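You operate a simulated robot arm through the tools that you are given. There is no shell and no other tool. Be economical: measure what you need, move in short steps, check, and stop when the job is done.

You are at the controls of a simulated two-armed robot. One attempt, no reset.

JOB
On the small table at the end of the bays, fold the striped cloth in half and then in half again.
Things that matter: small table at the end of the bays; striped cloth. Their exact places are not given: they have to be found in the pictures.

The check looks at the end state, three seconds after you hand in, the way a careful person would. Anything else that was tipped, shoved, dropped, spilled or broken makes it a failure. Flat cloth is picked up by pressing the open fingertips on it (5 to 10 N) and closing them slowly along it; thin cloth reads only 2 to 8 mm in the jaws.

ROBOT AND FRAMES
Two 7-joint arms with two-finger grippers on one trunk, on a base that drives. Base frame: it is fixed to the floor where the robot stands at the start and does not move with it; the origin is under the middle of the robot, x ahead of it, y to its left, z up. Readings come in m, degrees, newtons and seconds.
The left shoulder is at the start at [0.06, 0.123, 0.895], the right one opposite. With the tool pointing down near the work surface each hand reaches from about 0.34 to 0.8 m from the robot's upright axis, wherever it stands, measured 20 degrees to its own side. Places, roughly: small table at the end of the bays [0.6, 0.2, 0.8]. Payload 1.47 kg a hand.
The tool frame of a hand sits at the grasp point between the pads (the TCP): z along the fingers, y along the line on which they close. The tips reach 0.016 m beyond it. Largest opening 0.087 m; the body of the gripper starts 0.055 m behind the TCP.
Orientation is that of the tool frame in the base frame, as [roll, pitch, yaw] about the fixed x, y, z axes, in that order (R = Rz(yaw) Ry(pitch) Rx(roll)). With the fingers straight down and closing along the base's y, the tool's x points along the base's -x, its y along +y and its z along -z.

CONTROLS
- The arms move only by the tool step_arm. It takes "left_steps", "right_steps" or both (then of equal length, played together; a hand with none holds still); each is a list of rows, each a list of 2 entries, a list of its own where there are three numbers: the shift along the base's x, y, z in m, then the turn, a rotation vector about the base's x, y, z in degrees. In form: [[[tx, ty, tz], [wx, wy, wz]], ...]. A call has 1 to 8 rows; each row is the pose to reach, as a shift and turn from the pose commanded when the call began. "left_hand" and "right_hand" are, for a hand that has rows, the finger opening in m, from 0 to 0.087, set as the call begins (left out, the last holds). Rows are played at 5 a second. More than 0.05 m and 8.6 degrees between two rows, or a gripper value outside its range, and nothing of the call is played. Where a pose cannot be reached the arm comes as near as it can. A force on the tool above 40 N (or 10 N above the force at the start of the call, whichever is more), or a blocked arm, ends the call early, and 0.2 s more pass. The fingers move at their own pace (about 0.153 m/s each) and stop on an object; they squeeze with about 28 N. The grip force told is the motor's: it shows also when the fingers shut on nothing. Time passes only in rows, and 0.2 s behind the last, so rows that repeat a pose let the fingers close. It gives the time, the measured TCP pose, the force on the tool (base axes), the opening and the grip force at its end, in the units of the frame above (readings bear some noise), with the torque about the TCP (base axes, N m) and any sound that the robot's microphone picked up.
- Cameras (640 x 400 px; columns grow to the right, rows downward): "scene" is now at [0.0849, 0.0143, 1.4421]; the picture's right is [0.19, -0.98, 0.00], its down [-0.79, -0.16, -0.59] and it looks along [0.58, 0.11, -0.81] (base axes); focal length 289 px, centre (320, 200). "left" rides on the left gripper at [0.073, -0.012, -0.09] in its tool frame; the picture's right is [0.16, 0.99, 0.00], its down [-0.72, 0.12, -0.68] and it looks along [-0.67, 0.11, 0.73] (tool axes); focal length 247 px, centre (320, 200). "right" rides on the right gripper at [0.073, 0.012, -0.09] in its tool frame; the picture's right is [-0.16, 0.99, 0.00], its down [-0.72, -0.12, -0.68] and it looks along [-0.67, -0.11, 0.73] (tool axes); focal length 247 px, centre (320, 200).
- snapshot(camera): a new picture of that camera. The clock stands still meanwhile.
- move_column(by): slides the trunk up (or, below 0, down) by that many m; the arms and the scene camera ride with it, the base frame stays. It gives what a move gives, with no picture.
- drive_base(legs): drives the robot by 1 to 6 legs, each [ahead, left, turn to the left] in m, m and degrees, along the robot's own axes; the way and the turn of a leg run together, so that a leg with both is an arc; at most 1.5 m and 180 degrees a leg. The arms and the cameras ride along, it lands a little off, and it stops where it bumps. It gives what a move gives.
- head_to(pan, tilt): turns the head with the scene camera to pan (to the left, within 120 degrees either way) and tilt (down, from -29 to 69), counted from straight ahead of the robot. It gives what a move gives.
- probe_pixels(camera, pixels): there is no depth. For up to 12 entries [column, row, z] of the newest picture of that camera ("zoom" is the newest enlarged one), the place [x, y] in the base frame at which the ray of that pixel passes the height z, good to about 0.002 m. The clock stands still meanwhile.
- inspect(camera, box): a new picture of the part [left, top, right, bottom] of that camera's present view, enlarged. The clock stands still meanwhile.
- finish_job(): hands the job in; it is judged then, once.

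Go step by step. Measure first, check grasps and placings, and put right what went wrong. The budget is 80 turns and 78 pictures, counting those below and the enlarged ones. Unless the task says otherwise, let go and move clear before handing in, and close with one line.

The tools are called after "Call:" as name(argument=value, ...) on one line, values as JSON. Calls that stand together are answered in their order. step_arm: Moves the arms, as the interface text tells. Its arguments: {"type":"object","properties":{"left_steps":{"type":"array","items":{"type":"array"}},"left_hand":{"type":"number"},"right_steps":{"type":"array","items":{"type":"array"}},"right_hand":{"type":"number"}},"required":[]} The other tools are called the same way: move_column (by) slides the trunk up or down; drive_base (legs) drives the base; head_to (pan, tilt) turns the head that bears the scene camera; snapshot (camera) takes a picture; probe_pixels (camera, pixels) gives the place at which the rays of pixels pass given heights; inspect (camera, box) takes an enlarged picture of a part of a camera's view; finish_job () hands the job in.

At the start:

```text
time_s: 0.0
left_ee_pos: [0.3978, 0.3097, 0.9371]
left_tcp_rot: [-180.0, 0.1, 180.0]
left_contact_force: [-0.2, -0.1, 0.1]
left_moment: [0.02, 0.02, 0.02]
left_finger_gap: 0.0871
left_gripper_force: 0.1
right_ee_pos: [0.3931, -0.0114, 0.9057]
right_tcp_rot: [-179.9, 0.0, -180.0]
right_contact_force: [-1.0, -0.5, 0.0]
right_moment: [0.01, -0.01, -0.01]
right_finger_gap: 0.0871
right_gripper_force: 0.1
trunk travel left (down, up): [-0.05, 0.18]
robot x, y, heading: [-0.0037, 0.0012, 0.2]
head pan, tilt: [11.2, 54.0]
```

scene: 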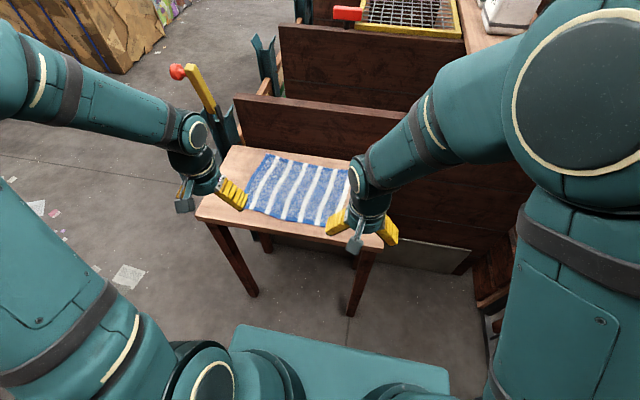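
right: 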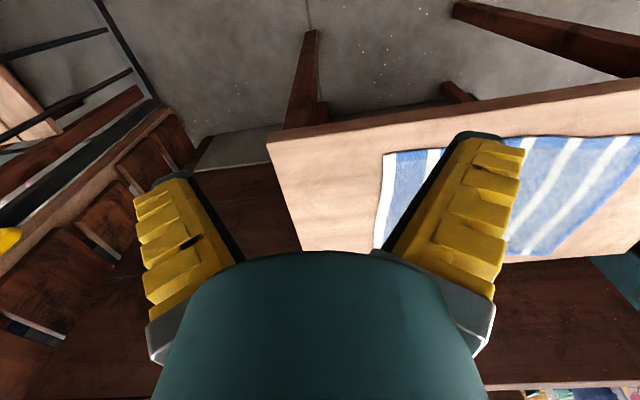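
left: 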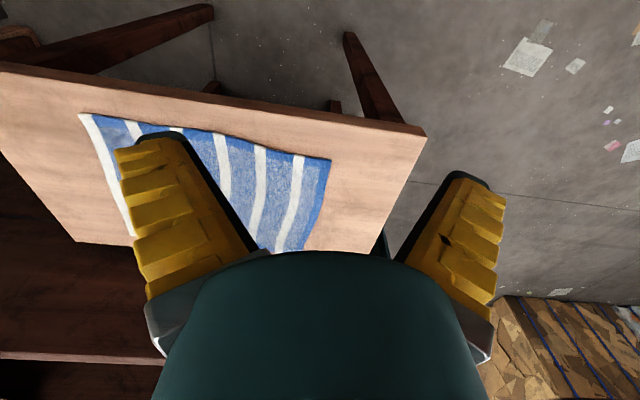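

The striped cloth lies on the small table, about pixels (245–350, 153–228) in the scene picture. I enlarge it and probe its corners.

Call:
inspect(camera="scene", box=[180, 120, 420, 270])

Call:
probe_pixels(camera="right", pixels=[[384, 153, 0.8], [375, 248, 0.8], [267, 133, 0.8], [302, 250, 0.8], [384, 153, 0.75], [375, 248, 0.75]])

Call:
probe_pixels(camera="left", pixels=[[80, 114, 0.8], [331, 160, 0.8], [425, 130, 0.8], [305, 250, 0.8], [80, 114, 0.75], [331, 160, 0.75]])

```text
2.67 times, centred on (300, 195) of scene
```

zoom: 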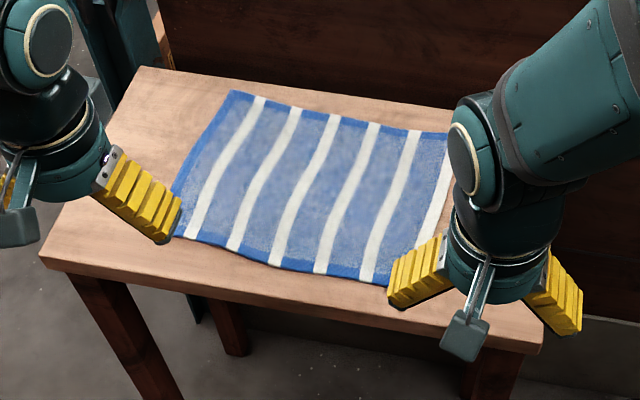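

```text
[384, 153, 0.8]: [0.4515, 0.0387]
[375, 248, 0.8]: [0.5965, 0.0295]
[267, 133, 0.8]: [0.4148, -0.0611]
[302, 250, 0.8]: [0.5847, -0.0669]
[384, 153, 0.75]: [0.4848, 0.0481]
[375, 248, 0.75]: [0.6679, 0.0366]
```

```text
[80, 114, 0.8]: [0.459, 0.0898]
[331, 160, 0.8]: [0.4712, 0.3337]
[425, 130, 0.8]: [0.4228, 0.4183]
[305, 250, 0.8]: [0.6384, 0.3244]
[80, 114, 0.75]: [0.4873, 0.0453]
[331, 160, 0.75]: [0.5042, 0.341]
```

The two hand cameras agree on the near right corner at z≈0.75, so that is the table height. I move the hands apart to uncover the whole cloth.

Call:
step_arm(right_steps=[[[0, -0.04, 0.02], [0, 0, 0]], [[0, -0.08, 0.03], [0, 0, 0]], [[0, -0.12, 0.03], [0, 0, 0]], [[0, -0.15, 0.03], [0, 0, 0]]], left_steps=[[[0, 0.03, 0], [0, 0, 0]], [[0, 0.05, 0], [0, 0, 0]], [[0, 0.07, 0], [0, 0, 0]], [[0, 0.08, 0], [0, 0, 0]]])

Call:
inspect(camera="scene", box=[180, 120, 420, 270])

```text
time_s: 1.0
left_ee_pos: [0.3949, 0.3912, 0.938]
left_tcp_rot: [180.0, -0.1, 180.0]
left_contact_force: [0.2, 0.4, -0.4]
left_moment: [0.0, -0.06, -0.03]
left_finger_gap: 0.0872
left_gripper_force: 0.0
right_ee_pos: [0.3933, -0.1639, 0.9353]
right_tcp_rot: [-179.9, 0.0, -179.9]
right_contact_force: [-0.4, -0.2, 0.1]
right_moment: [-0.01, -0.04, -0.01]
right_finger_gap: 0.0871
right_gripper_force: 0.0
trunk travel left (down, up): [-0.05, 0.18]
robot x, y, heading: [0.0002, 0.0001, -0.1]
head pan, tilt: [11.2, 54.0]
```

```text
2.67 times, centred on (300, 195) of scene
```

zoom: 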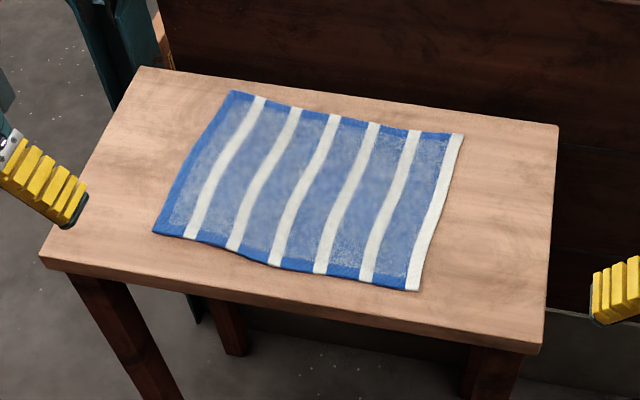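

Call:
probe_pixels(camera="zoom", pixels=[[233, 91, 0.75], [464, 134, 0.75], [419, 291, 0.75], [152, 233, 0.75], [280, 268, 0.75], [348, 113, 0.75], [140, 67, 0.75], [558, 126, 0.75], [540, 345, 0.75], [40, 258, 0.75], [190, 165, 0.75], [443, 215, 0.75]])

```text
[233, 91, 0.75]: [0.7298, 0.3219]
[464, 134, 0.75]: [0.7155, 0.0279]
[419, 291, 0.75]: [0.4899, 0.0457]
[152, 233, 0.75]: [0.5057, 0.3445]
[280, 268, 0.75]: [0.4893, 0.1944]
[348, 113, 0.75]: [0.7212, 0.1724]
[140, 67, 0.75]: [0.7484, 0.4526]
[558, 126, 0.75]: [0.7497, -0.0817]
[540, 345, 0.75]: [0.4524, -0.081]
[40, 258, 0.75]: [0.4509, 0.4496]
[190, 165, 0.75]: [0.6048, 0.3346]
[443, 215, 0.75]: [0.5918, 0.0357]
```

The cloth measures about 0.295 (y) by 0.227 (x): corners FL (0.73,0.32), FR (0.716,0.028), NR (0.49,0.046), NL (0.506,0.344). I bring the left hand in and drive left 0.18 m, so that both arms work symmetrically about the cloth.

Call:
step_arm(left_steps=[[[0, -0.04, 0], [0, 0, 0]], [[0, -0.08, 0], [0, 0, 0]], [[0, -0.12, 0], [0, 0, 0]]], right_steps=[[[0, 0.02, 0], [0, 0, 0]], [[0, 0.02, 0], [0, 0, 0]], [[0, 0.02, 0], [0, 0, 0]]])

Call:
drive_base(legs=[[0, 0.18, 0]])

Call:
head_to(pan=0, tilt=54)

Call:
snapshot(camera="scene")

```text
time_s: 1.8
left_ee_pos: [0.397, 0.2701, 0.9369]
left_tcp_rot: [179.9, 0.0, -180.0]
left_contact_force: [-0.1, 0.4, 0.8]
left_moment: [0.04, -0.02, 0.0]
left_finger_gap: 0.0872
left_gripper_force: 0.1
right_ee_pos: [0.3932, -0.1421, 0.9345]
right_tcp_rot: [179.9, 0.0, -180.0]
right_contact_force: [-0.1, -1.3, 0.5]
right_moment: [0.0, -0.01, 0.02]
right_finger_gap: 0.087
right_gripper_force: 0.0
trunk travel left (down, up): [-0.05, 0.18]
robot x, y, heading: [-0.0017, -0.0016, 0.4]
head pan, tilt: [11.2, 54.0]
```

```text
time_s: 4.0
left_ee_pos: [0.398, 0.45, 0.9363]
left_tcp_rot: [180.0, 0.1, 180.0]
left_contact_force: [0.2, -0.3, -0.5]
left_moment: [-0.02, 0.02, -0.02]
left_finger_gap: 0.0869
left_gripper_force: 0.1
right_ee_pos: [0.3937, 0.036, 0.9354]
right_tcp_rot: [-180.0, 0.0, 180.0]
right_contact_force: [0.3, 0.6, -0.1]
right_moment: [-0.03, 0.02, 0.01]
right_finger_gap: 0.0872
right_gripper_force: 0.1
trunk travel left (down, up): [-0.05, 0.18]
robot x, y, heading: [-0.0019, 0.1773, -0.0]
head pan, tilt: [11.2, 54.0]
```

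```text
time_s: 4.7
left_ee_pos: [0.3973, 0.4493, 0.9358]
left_tcp_rot: [-179.9, 0.0, 180.0]
left_contact_force: [0.3, -0.1, -0.4]
left_moment: [0.0, -0.01, -0.02]
left_finger_gap: 0.0872
left_gripper_force: 0.1
right_ee_pos: [0.3934, 0.0366, 0.9362]
right_tcp_rot: [-180.0, 0.0, -179.9]
right_contact_force: [-0.7, -0.1, -1.0]
right_moment: [0.0, -0.02, -0.01]
right_finger_gap: 0.0869
right_gripper_force: 0.1
trunk travel left (down, up): [-0.05, 0.18]
robot x, y, heading: [0.0019, 0.1804, -0.0]
head pan, tilt: [0.0, 54.0]
```

```text
72 pictures are left
```

scene: 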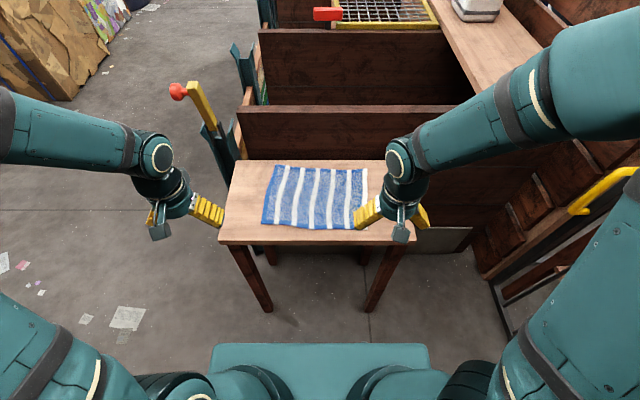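

Both arms are now symmetric about the cloth. Before reaching to the far edge I check how near and high the brown panel behind the table is, and where the red-knobbed lever stands.

Call:
snapshot(camera="left")

Call:
snapshot(camera="right")

Call:
probe_pixels(camera="scene", pixels=[[240, 108, 0.75], [240, 108, 0.85], [240, 108, 0.95], [240, 108, 1.05], [178, 91, 0.8], [178, 91, 0.9], [178, 91, 1.0], [178, 91, 1.1], [212, 130, 0.7], [212, 130, 0.8], [212, 130, 0.9], [320, 345, 0.3]])

```text
71 pictures are left
```

left: 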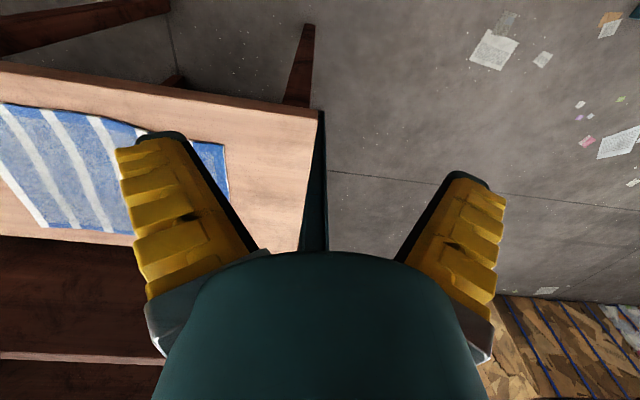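

```text
70 pictures are left
```

right: 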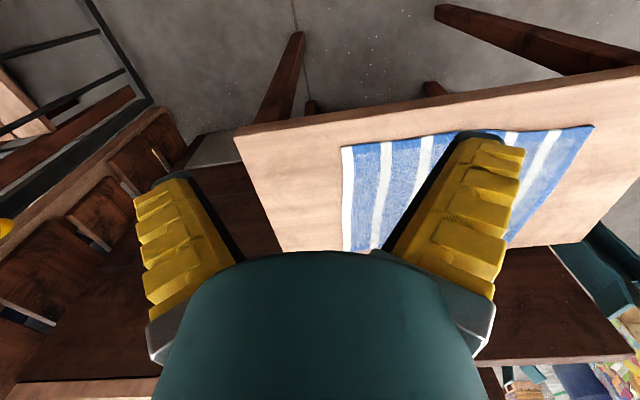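

```text
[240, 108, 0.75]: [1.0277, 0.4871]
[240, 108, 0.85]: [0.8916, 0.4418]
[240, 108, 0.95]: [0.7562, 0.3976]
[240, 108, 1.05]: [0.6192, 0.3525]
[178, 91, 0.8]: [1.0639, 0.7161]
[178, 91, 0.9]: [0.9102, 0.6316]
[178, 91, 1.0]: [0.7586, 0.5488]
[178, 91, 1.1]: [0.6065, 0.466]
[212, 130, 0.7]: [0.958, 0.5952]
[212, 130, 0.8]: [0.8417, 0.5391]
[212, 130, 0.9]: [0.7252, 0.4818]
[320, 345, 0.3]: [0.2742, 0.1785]
```

Call:
probe_pixels(camera="right", pixels=[[637, 356, 0.75], [637, 356, 0.8], [637, 356, 0.85], [637, 356, 0.9], [500, 363, 0.85], [500, 363, 0.8]])

Call:
probe_pixels(camera="scene", pixels=[[240, 108, 0.8], [240, 155, 0.75], [240, 155, 0.7], [240, 155, 0.5]])

```text
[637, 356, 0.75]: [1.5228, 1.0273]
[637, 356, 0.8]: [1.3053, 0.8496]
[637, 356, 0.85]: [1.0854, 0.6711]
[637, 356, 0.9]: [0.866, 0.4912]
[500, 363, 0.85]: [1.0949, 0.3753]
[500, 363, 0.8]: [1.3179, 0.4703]
```

```text
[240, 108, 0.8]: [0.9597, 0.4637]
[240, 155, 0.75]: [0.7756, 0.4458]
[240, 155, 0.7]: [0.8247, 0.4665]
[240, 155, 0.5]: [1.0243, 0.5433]
```

The panel's top edge is at about z 0.91, x 0.81, which leaves enough room at the far cloth edge (x≈0.72). I bring both hands above the far corners, fingers closing along y with a 0.045 m opening.

Call:
step_arm(left_steps=[[[0.04, -0.02, 0], [0, 0, 0]], [[0.08, -0.04, 0], [0, 0, 0]], [[0.12, -0.06, -0.01], [0, 0, 0]], [[0.16, -0.08, -0.02], [0, 0, 0]], [[0.2, -0.1, -0.03], [0, 0, 0]], [[0.24, -0.12, -0.04], [0, 0, 0]], [[0.28, -0.14, -0.05], [0, 0, 0]], [[0.319, -0.16, -0.06], [0, 0, 0]]], right_steps=[[[0.04, 0.003, 0], [0, 0, 0]], [[0.08, 0.006, 0], [0, 0, 0]], [[0.12, 0.009, -0.01], [0, 0, 0]], [[0.16, 0.012, -0.02], [0, 0, 0]], [[0.2, 0.015, -0.03], [0, 0, 0]], [[0.24, 0.018, -0.04], [0, 0, 0]], [[0.28, 0.021, -0.05], [0, 0, 0]], [[0.31, 0.024, -0.06], [0, 0, 0]]], left_hand=0.045, right_hand=0.045)

Call:
snapshot(camera="scene")

Call:
snapshot(camera="left")

Call:
snapshot(camera="right")

```text
time_s: 6.5
left_ee_pos: [0.7174, 0.289, 0.8757]
left_tcp_rot: [-180.0, -0.1, 179.9]
left_contact_force: [0.7, -0.1, 0.3]
left_moment: [0.0, 0.01, 0.0]
left_finger_gap: 0.0505
left_gripper_force: 3.7
right_ee_pos: [0.7037, 0.059, 0.8739]
right_tcp_rot: [179.9, -0.1, -179.9]
right_contact_force: [-0.8, -0.5, -0.1]
right_moment: [0.04, 0.07, 0.02]
right_finger_gap: 0.05
right_gripper_force: 3.9
trunk travel left (down, up): [-0.05, 0.18]
robot x, y, heading: [-0.0065, 0.1764, 0.2]
head pan, tilt: [0.0, 54.0]
```

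```text
69 pictures are left
```

scene: 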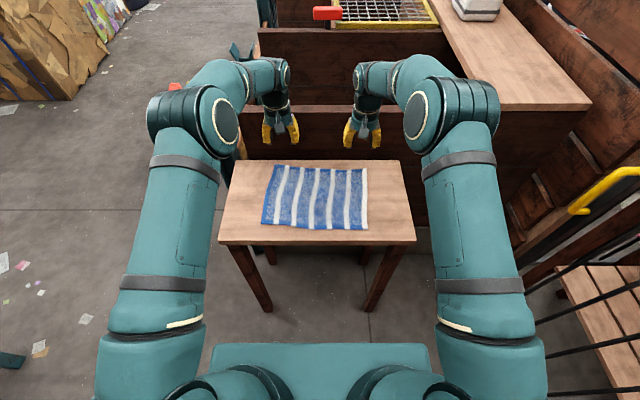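

```text
68 pictures are left
```

left: 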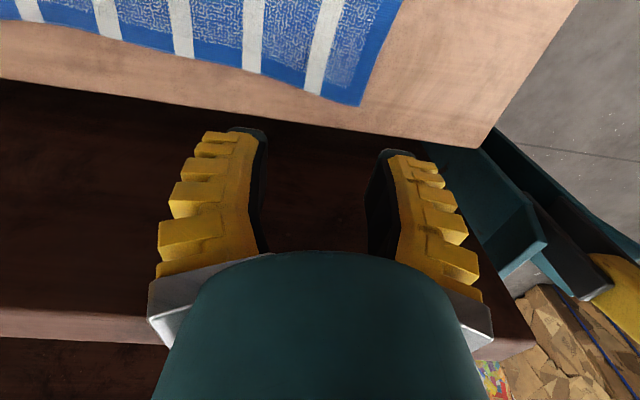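

```text
67 pictures are left
```

right: 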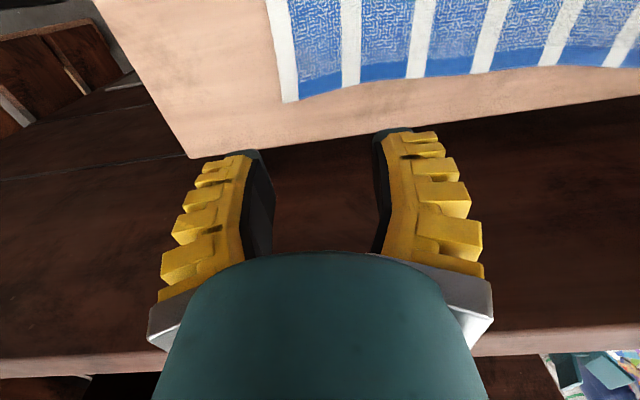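

The hands are up over the far edge. I check the far corners' positions from the wrist views: left (361,105), right (283,103).

Call:
probe_pixels(camera="left", pixels=[[361, 105, 0.752], [470, 152, 0.75], [312, 95, 0.752]])

Call:
probe_pixels(camera="right", pixels=[[283, 103, 0.752], [190, 158, 0.75], [345, 88, 0.752]])

Call:
probe_pixels(camera="scene", pixels=[[276, 165, 0.752], [367, 169, 0.752], [367, 230, 0.752], [262, 226, 0.752], [280, 143, 0.86], [362, 146, 0.86]])

```text
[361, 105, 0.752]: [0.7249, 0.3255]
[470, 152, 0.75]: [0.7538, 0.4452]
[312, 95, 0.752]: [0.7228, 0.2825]
```

```text
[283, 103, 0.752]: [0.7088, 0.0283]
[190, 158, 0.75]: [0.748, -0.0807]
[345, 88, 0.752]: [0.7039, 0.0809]
```

```text
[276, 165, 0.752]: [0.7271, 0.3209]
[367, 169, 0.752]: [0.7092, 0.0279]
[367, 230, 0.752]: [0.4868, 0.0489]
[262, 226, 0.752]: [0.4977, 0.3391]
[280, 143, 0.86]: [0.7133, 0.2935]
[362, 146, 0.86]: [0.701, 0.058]
```

The corners agree: FL (0.725,0.323), FR (0.709,0.028). I descend to just above the cloth, with fingers inside the corners.

Call:
step_arm(left_steps=[[[-0.003, -0.001, -0.04], [0, 0, 0]], [[-0.006, -0.002, -0.08], [0, 0, 0]], [[-0.006, -0.002, -0.1], [0, 0, 0]], [[-0.006, -0.002, -0.104], [0, 0, 0]]], right_steps=[[[-0.003, 0.002, -0.04], [0, 0, 0]], [[-0.008, 0.004, -0.08], [0, 0, 0]], [[-0.008, 0.005, -0.098], [0, 0, 0]], [[-0.008, 0.005, -0.102], [0, 0, 0]]])

Call:
snapshot(camera="left")

Call:
snapshot(camera="right")

```text
time_s: 7.5
left_ee_pos: [0.7108, 0.2865, 0.7728]
left_tcp_rot: [-180.0, 0.0, -179.9]
left_contact_force: [0.1, 0.0, 0.2]
left_moment: [0.02, 0.0, 0.0]
left_finger_gap: 0.0504
left_gripper_force: 4.3
right_ee_pos: [0.6957, 0.0642, 0.774]
right_tcp_rot: [-180.0, 0.0, -180.0]
right_contact_force: [0.4, -0.5, 0.4]
right_moment: [-0.01, -0.01, -0.01]
right_finger_gap: 0.0503
right_gripper_force: 4.5
trunk travel left (down, up): [-0.05, 0.18]
robot x, y, heading: [0.0008, 0.1774, 0.2]
head pan, tilt: [0.0, 54.0]
```

```text
66 pictures are left
```

left: 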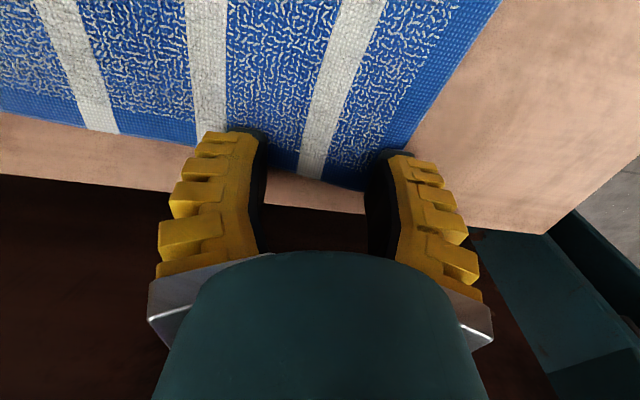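

```text
65 pictures are left
```

right: 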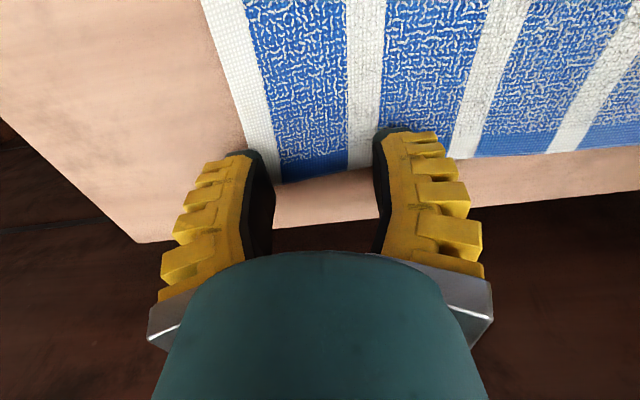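

Fingertips straddle each corner's edge region and sit a few mm above the cloth. I press down in small steps and read the force.

Call:
step_arm(left_steps=[[[-0.005, 0, -0.002], [0, 0, 0]], [[-0.005, 0, -0.005], [0, 0, 0]], [[-0.005, 0, -0.007], [0, 0, 0]], [[-0.005, 0, -0.008], [0, 0, 0]]], right_steps=[[[-0.005, 0, -0.002], [0, 0, 0]], [[-0.005, 0, -0.005], [0, 0, 0]], [[-0.005, 0, -0.007], [0, 0, 0]], [[-0.005, 0, -0.008], [0, 0, 0]]])

```text
time_s: 8.5
left_ee_pos: [0.7056, 0.2856, 0.7687]
left_tcp_rot: [180.0, 0.3, 180.0]
left_contact_force: [1.1, -0.3, 13.3]
left_moment: [0.03, 0.07, 0.02]
left_finger_gap: 0.0431
left_gripper_force: 1.5
right_ee_pos: [0.6899, 0.0627, 0.7669]
right_tcp_rot: [-180.0, 0.4, 180.0]
right_contact_force: [0.0, 2.2, 16.1]
right_moment: [0.18, 0.05, -0.03]
right_finger_gap: 0.0489
right_gripper_force: 10.3
trunk travel left (down, up): [-0.05, 0.18]
robot x, y, heading: [0.0027, 0.1773, 0.0]
head pan, tilt: [0.0, 54.0]
```

Contact is at z≈0.768 with 13 and 16 N, a bit too much. I ease up 2 mm and close in stages.

Call:
step_arm(left_steps=[[[0, 0, 0.0015], [0, 0, 0]], [[0, 0, 0.0015], [0, 0, 0]]], right_steps=[[[0, 0, 0.002], [0, 0, 0]], [[0, 0, 0.002], [0, 0, 0]]], left_hand=0.035, right_hand=0.035)

Call:
step_arm(left_steps=[[[0, 0, 0], [0, 0, 0]], [[0, 0, 0], [0, 0, 0]]], right_steps=[[[0, 0, 0], [0, 0, 0]], [[0, 0, 0], [0, 0, 0]]], left_hand=0.022, right_hand=0.022)

Call:
snapshot(camera="left")

Call:
snapshot(camera="right")

```text
time_s: 9.1
left_ee_pos: [0.7042, 0.2881, 0.7667]
left_tcp_rot: [179.9, 0.2, 179.9]
left_contact_force: [-1.5, -0.2, 19.4]
left_moment: [-0.01, 0.08, 0.05]
left_finger_gap: 0.0384
left_gripper_force: 8.7
right_ee_pos: [0.6887, 0.0638, 0.7681]
right_tcp_rot: [-180.0, 0.1, -179.9]
right_contact_force: [0.3, -1.1, 5.3]
right_moment: [0.07, 0.04, 0.01]
right_finger_gap: 0.0385
right_gripper_force: 3.5
trunk travel left (down, up): [-0.05, 0.18]
robot x, y, heading: [0.0034, 0.1791, -0.2]
head pan, tilt: [0.0, 54.0]
```

```text
time_s: 9.7
left_ee_pos: [0.7054, 0.2861, 0.7655]
left_tcp_rot: [179.9, 0.1, 179.9]
left_contact_force: [0.0, -0.2, 15.1]
left_moment: [-0.09, 0.09, -0.02]
left_finger_gap: 0.0194
left_gripper_force: 0.2
right_ee_pos: [0.6887, 0.0646, 0.7681]
right_tcp_rot: [180.0, 0.0, 180.0]
right_contact_force: [-0.4, 2.8, 5.4]
right_moment: [0.17, 0.03, -0.01]
right_finger_gap: 0.0249
right_gripper_force: 8.1
trunk travel left (down, up): [-0.05, 0.18]
robot x, y, heading: [-0.0009, 0.1757, -0.0]
head pan, tilt: [0.0, 54.0]
```

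```text
64 pictures are left
```

left: 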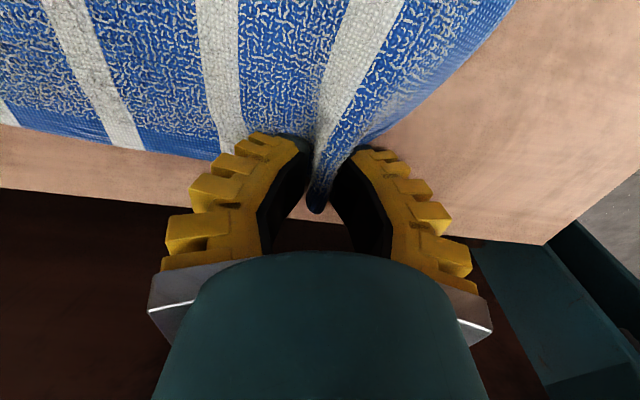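

```text
63 pictures are left
```

right: 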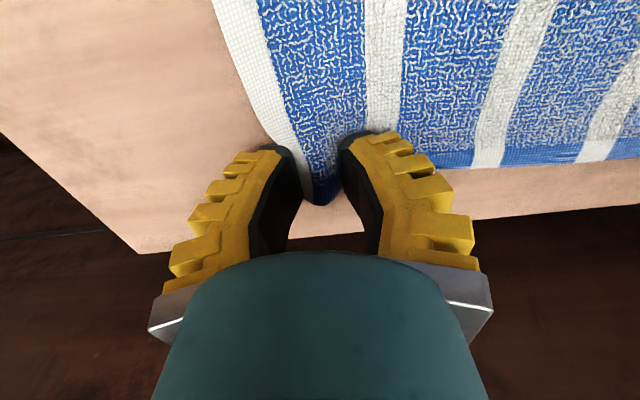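

A ridge is forming between the fingers on both sides (left at pixel (320,190), right at (320,180)). I close fully.

Call:
step_arm(left_steps=[[[0, 0, 0], [0, 0, 0]], [[0, 0, 0], [0, 0, 0]]], right_steps=[[[0, 0, 0], [0, 0, 0]], [[0, 0, 0], [0, 0, 0]]], left_hand=0.01, right_hand=0.012)

Call:
step_arm(left_steps=[[[0, 0, 0], [0, 0, 0]], [[0, 0, 0], [0, 0, 0]], [[0, 0, 0], [0, 0, 0]]], right_steps=[[[0, 0, 0], [0, 0, 0]], [[0, 0, 0], [0, 0, 0]], [[0, 0, 0], [0, 0, 0]]], left_hand=0, right_hand=0)

Call:
step_arm(left_steps=[[[0, 0, 0.015], [0, 0, 0]], [[0, 0, 0.03], [0, 0, 0]]], right_steps=[[[0, 0, 0.015], [0, 0, 0]], [[0, 0, 0.03], [0, 0, 0]]])

Call:
snapshot(camera="left")

Call:
snapshot(camera="right")

Call:
snapshot(camera="scene")

```text
time_s: 10.3
left_ee_pos: [0.7047, 0.2879, 0.7671]
left_tcp_rot: [179.9, 0.2, 179.9]
left_contact_force: [-0.2, -1.8, 10.8]
left_moment: [-0.09, 0.05, -0.03]
left_finger_gap: 0.0126
left_gripper_force: 7.5
right_ee_pos: [0.6887, 0.0635, 0.7683]
right_tcp_rot: [180.0, 0.1, 180.0]
right_contact_force: [0.2, 0.2, 5.2]
right_moment: [0.04, -0.01, -0.01]
right_finger_gap: 0.0168
right_gripper_force: 5.3
trunk travel left (down, up): [-0.05, 0.18]
robot x, y, heading: [-0.0005, 0.1794, 0.0]
head pan, tilt: [0.0, 54.0]
```

```text
time_s: 11.1
left_ee_pos: [0.7056, 0.2873, 0.7665]
left_tcp_rot: [179.9, 0.2, -179.9]
left_contact_force: [-0.8, -1.1, 12.6]
left_moment: [-0.07, 0.05, -0.06]
left_finger_gap: 0.0003
left_gripper_force: 28.2
right_ee_pos: [0.6895, 0.0638, 0.7675]
right_tcp_rot: [179.9, 0.0, -180.0]
right_contact_force: [0.4, 0.7, 4.1]
right_moment: [0.06, -0.03, -0.04]
right_finger_gap: 0.0
right_gripper_force: 28.7
trunk travel left (down, up): [-0.05, 0.18]
robot x, y, heading: [-0.003, 0.1799, -0.0]
head pan, tilt: [0.0, 54.0]
```

```text
time_s: 11.7
left_ee_pos: [0.7046, 0.2871, 0.7955]
left_tcp_rot: [-180.0, -0.1, 179.9]
left_contact_force: [0.0, -0.1, 0.1]
left_moment: [0.0, -0.02, 0.0]
left_finger_gap: 0.0
left_gripper_force: 28.1
right_ee_pos: [0.6895, 0.0655, 0.7973]
right_tcp_rot: [-180.0, 0.0, -180.0]
right_contact_force: [1.6, 0.2, -0.1]
right_moment: [-0.01, 0.01, -0.02]
right_finger_gap: 0.0
right_gripper_force: 27.7
trunk travel left (down, up): [-0.05, 0.18]
robot x, y, heading: [0.0013, 0.1774, -0.1]
head pan, tilt: [0.0, 54.0]
```

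```text
62 pictures are left
```

left: 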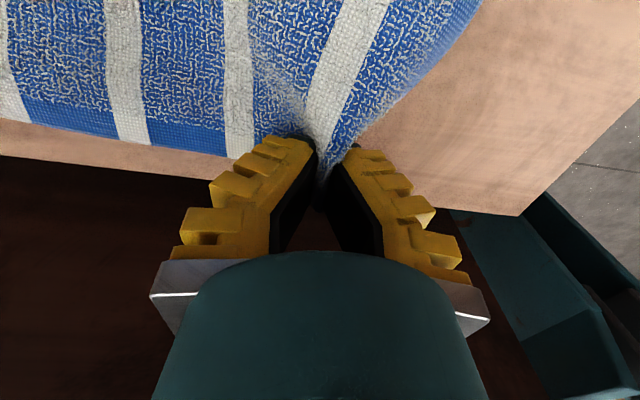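

```text
61 pictures are left
```

right: 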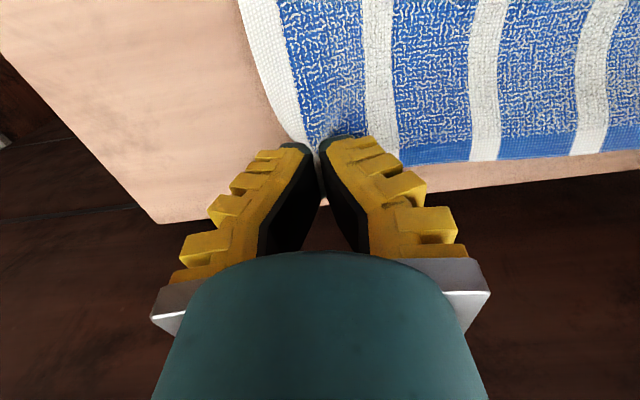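

```text
60 pictures are left
```

scene: 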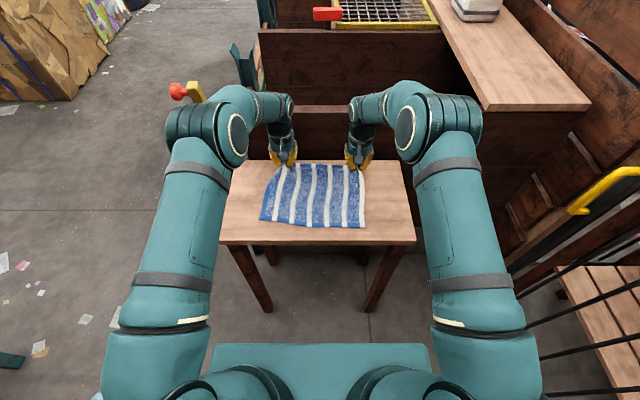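

The jaws read 0, but the left view still shows cloth bunched at the tips (325,150). I lift 4 cm more to see whether it is really held.

Call:
step_arm(left_steps=[[[0, 0, 0.02], [0, 0, 0]], [[0, 0, 0.04], [0, 0, 0]]], right_steps=[[[0, 0, 0.02], [0, 0, 0]], [[0, 0, 0.04], [0, 0, 0]]])

Call:
inspect(camera="scene", box=[220, 100, 420, 250])

Call:
snapshot(camera="left")

Call:
snapshot(camera="right")

```text
time_s: 12.3
left_ee_pos: [0.7051, 0.2867, 0.8368]
left_tcp_rot: [180.0, 0.0, 180.0]
left_contact_force: [0.0, 0.3, 0.3]
left_moment: [-0.01, 0.03, 0.02]
left_finger_gap: 0.0
left_gripper_force: 27.9
right_ee_pos: [0.6893, 0.0652, 0.8381]
right_tcp_rot: [179.9, 0.0, 180.0]
right_contact_force: [0.6, 0.5, -0.6]
right_moment: [0.02, -0.04, 0.0]
right_finger_gap: 0.0001
right_gripper_force: 28.5
trunk travel left (down, up): [-0.05, 0.18]
robot x, y, heading: [0.0027, 0.1794, -0.1]
head pan, tilt: [0.0, 54.0]
```

```text
2.67 times, centred on (320, 175) of scene
```

zoom: 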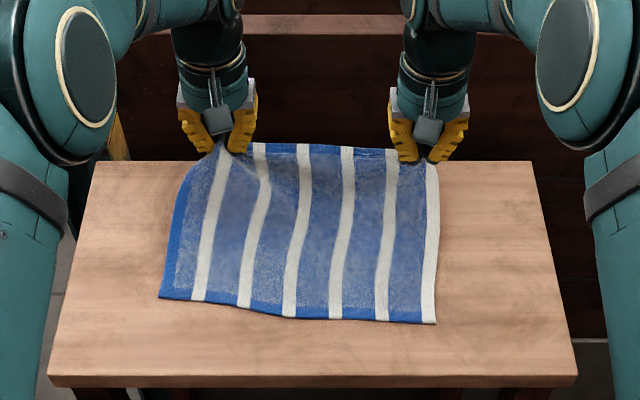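

```text
58 pictures are left
```

left: 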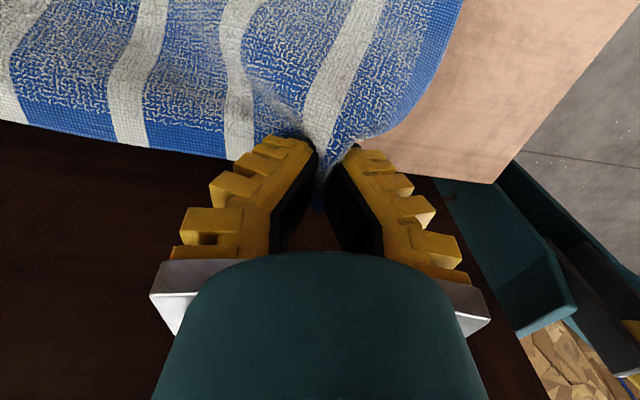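

```text
57 pictures are left
```

right: 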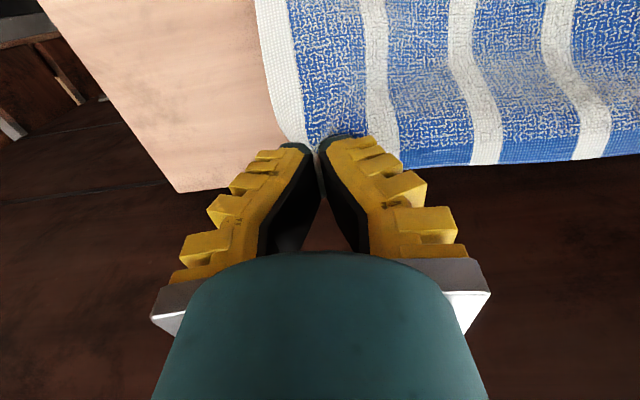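

Both jaws hold the cloth and the whole far edge is lifted. Now I carry it back toward the near edge in an arc, tilting the fingers forward about y so that the held edge turns over with the fold.

Call:
step_arm(left_steps=[[[-0.025, 0.002, 0.013], [0, -8, 0]], [[-0.05, 0.004, 0.023], [0, -16, 0]], [[-0.075, 0.006, 0.028], [0, -24, 0]], [[-0.1, 0.008, 0.028], [0, -32, 0]], [[-0.122, 0.01, 0.025], [0, -40, 0]], [[-0.142, 0.012, 0.018], [0, -48, 0]]], right_steps=[[[-0.025, 0.002, 0.013], [0, -8, 0]], [[-0.05, 0.004, 0.023], [0, -16, 0]], [[-0.075, 0.006, 0.028], [0, -24, 0]], [[-0.1, 0.008, 0.028], [0, -32, 0]], [[-0.122, 0.01, 0.025], [0, -40, 0]], [[-0.142, 0.012, 0.018], [0, -48, 0]]])

Call:
snapshot(camera="scene")

Call:
snapshot(camera="left")

```text
time_s: 13.7
left_ee_pos: [0.5661, 0.3104, 0.8603]
left_tcp_rot: [-178.7, 48.6, -177.3]
left_contact_force: [-0.3, -12.3, 0.2]
left_moment: [-0.22, 0.02, -0.09]
left_finger_gap: 0.0004
left_gripper_force: 27.6
right_ee_pos: [0.5537, 0.0626, 0.8618]
right_tcp_rot: [178.1, 48.7, 176.5]
right_contact_force: [0.5, 11.9, -0.3]
right_moment: [0.14, 0.01, 0.15]
right_finger_gap: 0.0
right_gripper_force: 28.2
trunk travel left (down, up): [-0.05, 0.18]
robot x, y, heading: [-0.0007, 0.1789, 0.2]
head pan, tilt: [0.0, 54.0]
```

```text
56 pictures are left
```

scene: 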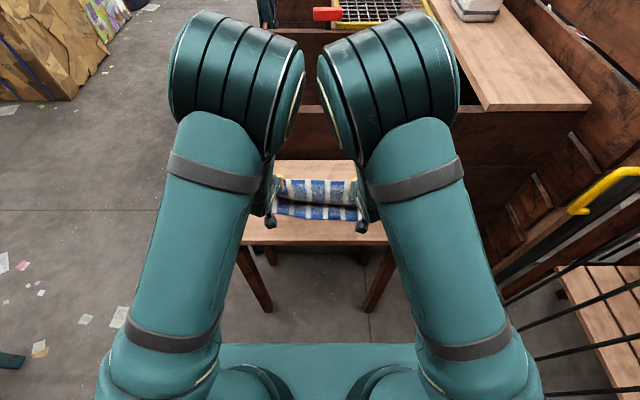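

```text
55 pictures are left
```

left: 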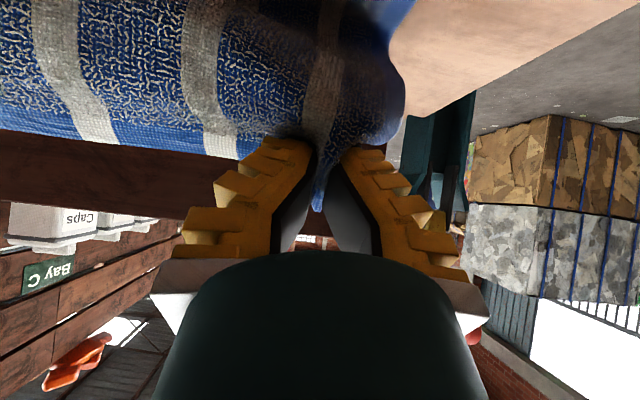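

The hands have been pushed about 13 mm apart (±12 N in y), and in the scene picture the elbows almost touch at (310,60). I yaw the hands 16° so that the wrists and elbows spread, and read the force again.

Call:
step_arm(left_steps=[[[0, 0, 0], [0, 0, -8]], [[0, 0, 0], [0, 0, -16]], [[0, 0, 0], [0, 0, -16]]], right_steps=[[[0, 0, 0], [0, 0, 8]], [[0, 0, 0], [0, 0, 16]], [[0, 0, 0], [0, 0, 16]]])

Call:
snapshot(camera="scene")

```text
time_s: 14.5
left_ee_pos: [0.563, 0.2979, 0.8536]
left_tcp_rot: [179.9, 48.0, 163.7]
left_contact_force: [0.1, -0.2, -0.5]
left_moment: [-0.05, 0.03, 0.09]
left_finger_gap: 0.0002
left_gripper_force: 28.2
right_ee_pos: [0.548, 0.0779, 0.8539]
right_tcp_rot: [180.0, 48.0, -163.9]
right_contact_force: [0.1, 0.1, 0.3]
right_moment: [0.07, 0.04, -0.04]
right_finger_gap: 0.0
right_gripper_force: 27.6
trunk travel left (down, up): [-0.05, 0.18]
robot x, y, heading: [0.0005, 0.1801, -0.1]
head pan, tilt: [0.0, 54.0]
```

```text
54 pictures are left
```

scene: 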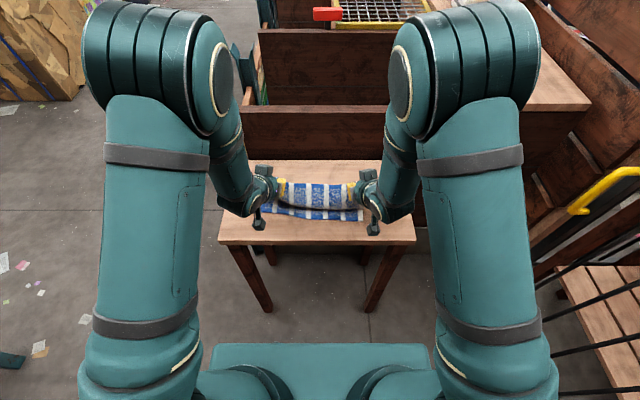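

The forces have vanished and the elbows are well apart. I continue the fold to the near edge, tilting further and lowering.

Call:
step_arm(left_steps=[[[-0.015, 0.002, -0.008], [-1.9, -6.7, 0]], [[-0.03, 0.004, -0.02], [-3.8, -13.4, 0]], [[-0.045, 0.006, -0.035], [-5.8, -20.2, 0]], [[-0.058, 0.007, -0.052], [-7.7, -26.9, 0]]], right_steps=[[[-0.015, 0.002, -0.008], [1.9, -6.7, 0]], [[-0.03, 0.004, -0.02], [3.8, -13.4, 0]], [[-0.045, 0.006, -0.035], [5.8, -20.2, 0]], [[-0.055, 0.006, -0.052], [7.7, -26.9, 0]]])

Call:
inspect(camera="scene", box=[220, 130, 420, 255])

```text
time_s: 15.5
left_ee_pos: [0.5059, 0.306, 0.8022]
left_tcp_rot: [179.7, 76.1, 163.8]
left_contact_force: [0.1, -0.8, -0.3]
left_moment: [-0.02, 0.04, 0.01]
left_finger_gap: 0.0002
left_gripper_force: 28.0
right_ee_pos: [0.4929, 0.0823, 0.8021]
right_tcp_rot: [-180.0, 76.2, -164.1]
right_contact_force: [0.9, -0.1, 0.6]
right_moment: [0.0, 0.01, -0.02]
right_finger_gap: 0.0
right_gripper_force: 28.3
trunk travel left (down, up): [-0.05, 0.18]
robot x, y, heading: [-0.0015, 0.18, -0.0]
head pan, tilt: [0.0, 54.0]
```

```text
3.20 times, centred on (320, 192) of scene
```

zoom: 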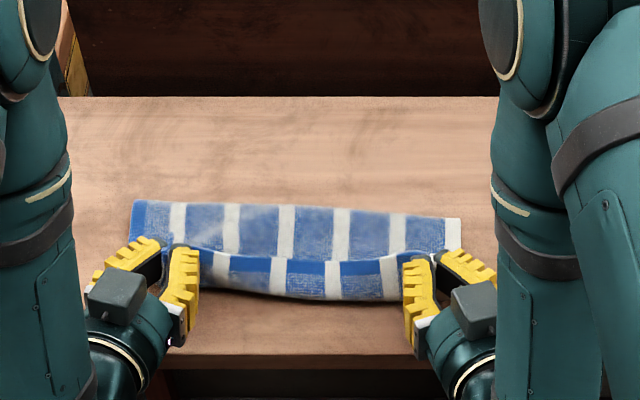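

The fold lies over neatly. I lower a little more and compare the held edge with the near edge.

Call:
probe_pixels(camera="zoom", pixels=[[280, 298, 0.753], [383, 301, 0.753], [215, 285, 0.753], [137, 200, 0.76], [460, 218, 0.76], [290, 262, 0.8], [172, 245, 0.8], [430, 258, 0.8]])

Call:
step_arm(left_steps=[[[-0.004, 0, -0.01], [0, 0, 0]], [[-0.008, 0, -0.018], [0, 0, 0]]], right_steps=[[[-0.004, 0, -0.01], [0, 0, 0]], [[-0.008, 0, -0.018], [0, 0, 0]]])

Call:
inspect(camera="scene", box=[220, 130, 420, 255])

Call:
snapshot(camera="left")

```text
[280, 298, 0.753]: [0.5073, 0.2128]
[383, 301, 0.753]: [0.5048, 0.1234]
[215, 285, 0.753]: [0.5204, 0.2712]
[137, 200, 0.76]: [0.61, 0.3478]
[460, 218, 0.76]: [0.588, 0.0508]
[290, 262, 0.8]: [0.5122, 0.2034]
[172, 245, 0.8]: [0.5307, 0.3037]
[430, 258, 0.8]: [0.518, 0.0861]
```

```text
time_s: 16.1
left_ee_pos: [0.4967, 0.3063, 0.7843]
left_tcp_rot: [179.9, 76.0, 163.8]
left_contact_force: [0.5, -0.3, -0.9]
left_moment: [0.0, 0.0, 0.04]
left_finger_gap: 0.0
left_gripper_force: 28.3
right_ee_pos: [0.4854, 0.083, 0.7845]
right_tcp_rot: [179.9, 75.9, -164.1]
right_contact_force: [-0.7, 0.0, 0.2]
right_moment: [0.04, 0.01, -0.08]
right_finger_gap: 0.0001
right_gripper_force: 27.6
trunk travel left (down, up): [-0.05, 0.18]
robot x, y, heading: [0.0019, 0.1822, 0.1]
head pan, tilt: [0.0, 54.0]
```

```text
3.20 times, centred on (320, 192) of scene
```

zoom: 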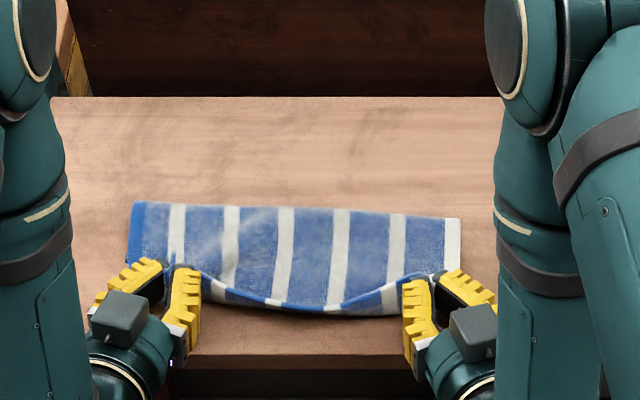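

```text
51 pictures are left
```

left: 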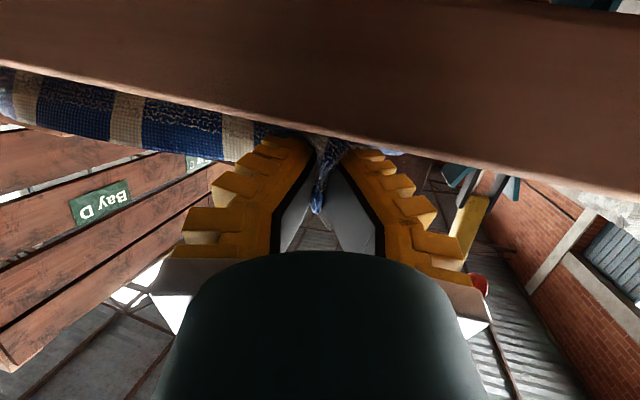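

The middle of the top edge has already flopped onto the near edge, and the held ends stand near x≈0.51. I lower 6 mm, open gently and withdraw toward the robot.

Call:
step_arm(left_steps=[[[-0.003, 0, -0.004], [0, 0, 0]], [[-0.004, 0, -0.006], [0, 0, 0]]], right_steps=[[[-0.003, 0, -0.004], [0, 0, 0]], [[-0.004, 0, -0.006], [0, 0, 0]]])

Call:
step_arm(left_steps=[[[0, 0, 0], [0, 0, 0]], [[0, 0, 0], [0, 0, 0]]], right_steps=[[[0, 0, 0], [0, 0, 0]], [[0, 0, 0], [0, 0, 0]]], left_hand=0.03, right_hand=0.03)

Call:
inspect(camera="scene", box=[220, 130, 420, 255])

```text
time_s: 16.7
left_ee_pos: [0.493, 0.3052, 0.7783]
left_tcp_rot: [179.8, 76.0, 163.8]
left_contact_force: [0.8, 0.2, -0.2]
left_moment: [-0.03, 0.0, 0.0]
left_finger_gap: 0.0
left_gripper_force: 27.9
right_ee_pos: [0.4818, 0.0825, 0.7795]
right_tcp_rot: [179.9, 76.0, -164.0]
right_contact_force: [0.3, 0.0, 0.0]
right_moment: [0.01, 0.02, -0.04]
right_finger_gap: 0.0
right_gripper_force: 28.1
trunk travel left (down, up): [-0.05, 0.18]
robot x, y, heading: [0.0018, 0.1767, -0.1]
head pan, tilt: [0.0, 54.0]
```

```text
time_s: 17.3
left_ee_pos: [0.4929, 0.3065, 0.778]
left_tcp_rot: [179.8, 76.0, 163.9]
left_contact_force: [-0.5, 0.8, 0.3]
left_moment: [0.0, -0.01, 0.02]
left_finger_gap: 0.0329
left_gripper_force: 4.2
right_ee_pos: [0.4804, 0.082, 0.7789]
right_tcp_rot: [179.9, 76.1, -164.2]
right_contact_force: [1.0, -0.5, -0.3]
right_moment: [0.0, 0.01, 0.03]
right_finger_gap: 0.033
right_gripper_force: 3.7
trunk travel left (down, up): [-0.05, 0.18]
robot x, y, heading: [-0.0002, 0.1763, -0.3]
head pan, tilt: [0.0, 54.0]
```

```text
3.20 times, centred on (320, 192) of scene
```

zoom: 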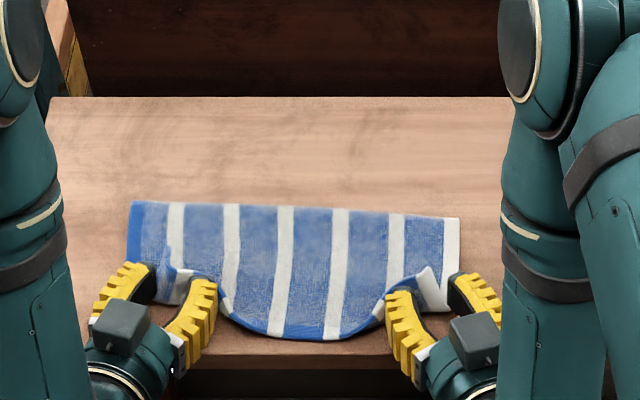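

The corners are released but still bunched in the open fingers. I withdraw along the fingers' axis.

Call:
step_arm(left_steps=[[[-0.019, 0.005, 0.003], [0, 0, 0]], [[-0.038, 0.011, 0.008], [0, 0, 0]], [[-0.056, 0.016, 0.0145], [0, 0, 0]]], right_steps=[[[-0.019, -0.005, 0.003], [0, 0, 0]], [[-0.038, -0.011, 0.008], [0, 0, 0]], [[-0.056, -0.016, 0.0145], [0, 0, 0]]], left_hand=0.04, right_hand=0.04)

Call:
inspect(camera="scene", box=[220, 130, 420, 255])

```text
time_s: 18.1
left_ee_pos: [0.4367, 0.322, 0.7925]
left_tcp_rot: [179.9, 76.0, 163.7]
left_contact_force: [0.1, 0.6, 0.1]
left_moment: [0.0, 0.01, -0.01]
left_finger_gap: 0.046
left_gripper_force: 4.1
right_ee_pos: [0.424, 0.0665, 0.7928]
right_tcp_rot: [180.0, 75.9, -164.1]
right_contact_force: [0.6, -0.5, 0.3]
right_moment: [-0.01, 0.0, 0.03]
right_finger_gap: 0.0457
right_gripper_force: 4.3
trunk travel left (down, up): [-0.05, 0.18]
robot x, y, heading: [0.0025, 0.1757, -0.2]
head pan, tilt: [0.0, 54.0]
```

```text
3.20 times, centred on (320, 192) of scene
```

zoom: 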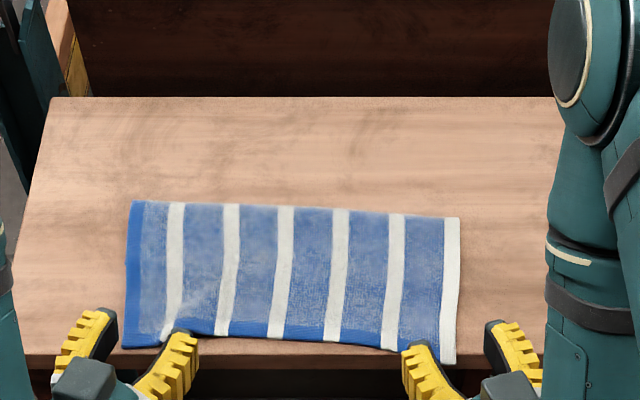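

The cloth unfurled into a tidy half. I back off upward and look closely at the edges.

Call:
step_arm(left_steps=[[[-0.02, 0.02, 0.03], [0, 0, 0]], [[-0.03, 0.05, 0.07], [0, 0, 0]], [[-0.03, 0.08, 0.1], [0, 0, 0]]], right_steps=[[[-0.02, -0.02, 0.03], [0, 0, 0]], [[-0.03, -0.05, 0.07], [0, 0, 0]], [[-0.03, -0.08, 0.1], [0, 0, 0]]])

Call:
inspect(camera="scene", box=[220, 130, 420, 255])

Call:
probe_pixels(camera="zoom", pixels=[[132, 201, 0.757], [460, 218, 0.757], [456, 364, 0.757], [122, 347, 0.757], [270, 337, 0.757], [390, 349, 0.757], [300, 354, 0.75]])

```text
refused: row 2 steps farther than a row can; nothing moved
```

```text
3.20 times, centred on (320, 192) of scene
```

zoom: 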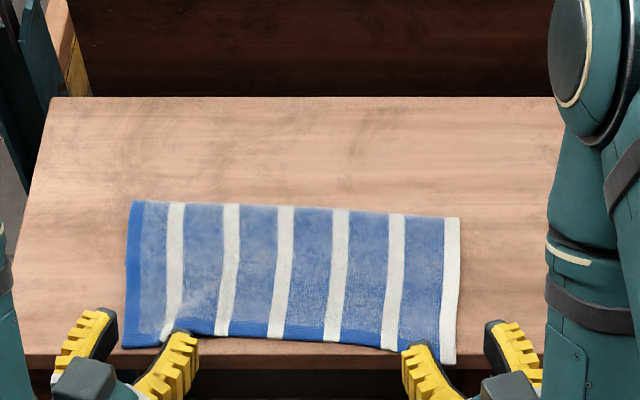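

```text
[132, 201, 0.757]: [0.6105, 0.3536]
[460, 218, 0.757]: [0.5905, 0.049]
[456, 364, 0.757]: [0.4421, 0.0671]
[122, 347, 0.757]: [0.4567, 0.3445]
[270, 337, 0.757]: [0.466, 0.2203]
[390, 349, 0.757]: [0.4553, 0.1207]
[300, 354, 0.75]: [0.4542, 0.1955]
```

Measured: the top layer runs from x≈0.60 to 0.455, overshooting the lower layer, whose near edge was at about 0.51; the two halves don't match. I back off and look, then re-lay the top edge.

Call:
step_arm(left_steps=[[[-0.02, 0.015, 0.03], [0, 0, 0]], [[-0.03, 0.03, 0.06], [0, 0, 0]], [[-0.03, 0.045, 0.09], [1.9, 6.7, 0]], [[-0.03, 0.06, 0.12], [3.8, 13.4, 0]], [[-0.03, 0.06, 0.14], [5.8, 20.2, 0]], [[-0.02, 0.06, 0.16], [7.7, 26.9, 0]]], right_steps=[[[-0.02, -0.015, 0.03], [0, 0, 0]], [[-0.03, -0.03, 0.06], [0, 0, 0]], [[-0.03, -0.045, 0.09], [-1.9, 6.7, 0]], [[-0.03, -0.06, 0.12], [-3.8, 13.4, 0]], [[-0.03, -0.06, 0.14], [-5.8, 20.2, 0]], [[-0.02, -0.06, 0.16], [-7.7, 26.9, 0]]])

Call:
inspect(camera="scene", box=[220, 130, 420, 255])

Call:
snapshot(camera="right")

```text
time_s: 19.5
left_ee_pos: [0.4568, 0.3934, 0.9612]
left_tcp_rot: [-180.0, 48.2, 164.0]
left_contact_force: [0.1, 0.2, 0.0]
left_moment: [0.01, -0.02, 0.02]
left_finger_gap: 0.0459
left_gripper_force: 4.3
left hand out of reach, approached as far as the arm can: row 1, 2, 3, 4, 5, 6
right_ee_pos: [0.4624, -0.0037, 0.9645]
right_tcp_rot: [180.0, 48.1, -164.1]
right_contact_force: [-0.2, 0.1, -0.1]
right_moment: [-0.01, 0.0, 0.01]
right_finger_gap: 0.0458
right_gripper_force: 4.1
right hand out of reach, approached as far as the arm can: row 1, 2, 3, 4, 5, 6
trunk travel left (down, up): [-0.05, 0.18]
robot x, y, heading: [0.0024, 0.1783, 0.0]
head pan, tilt: [0.0, 54.0]
```

```text
3.20 times, centred on (320, 192) of scene
```

zoom: 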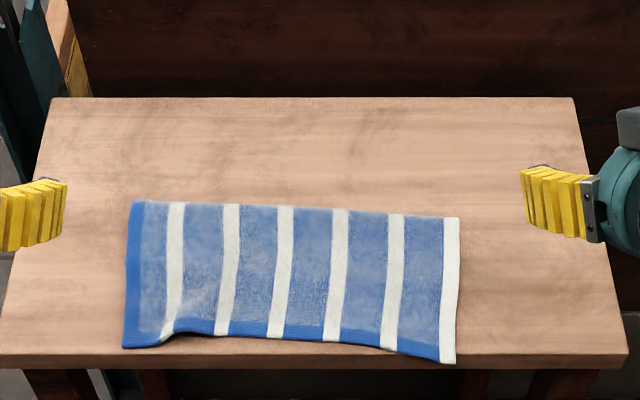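

```text
46 pictures are left
```

right: 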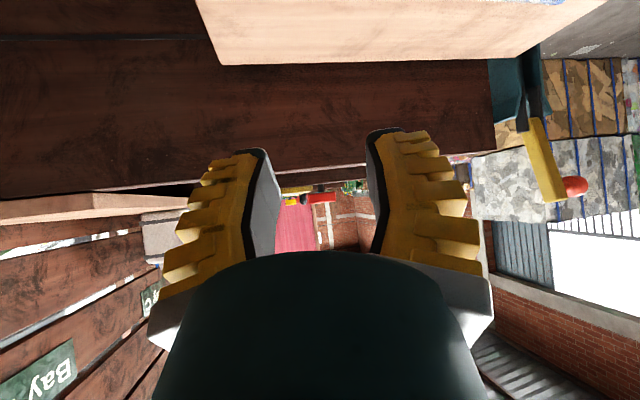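

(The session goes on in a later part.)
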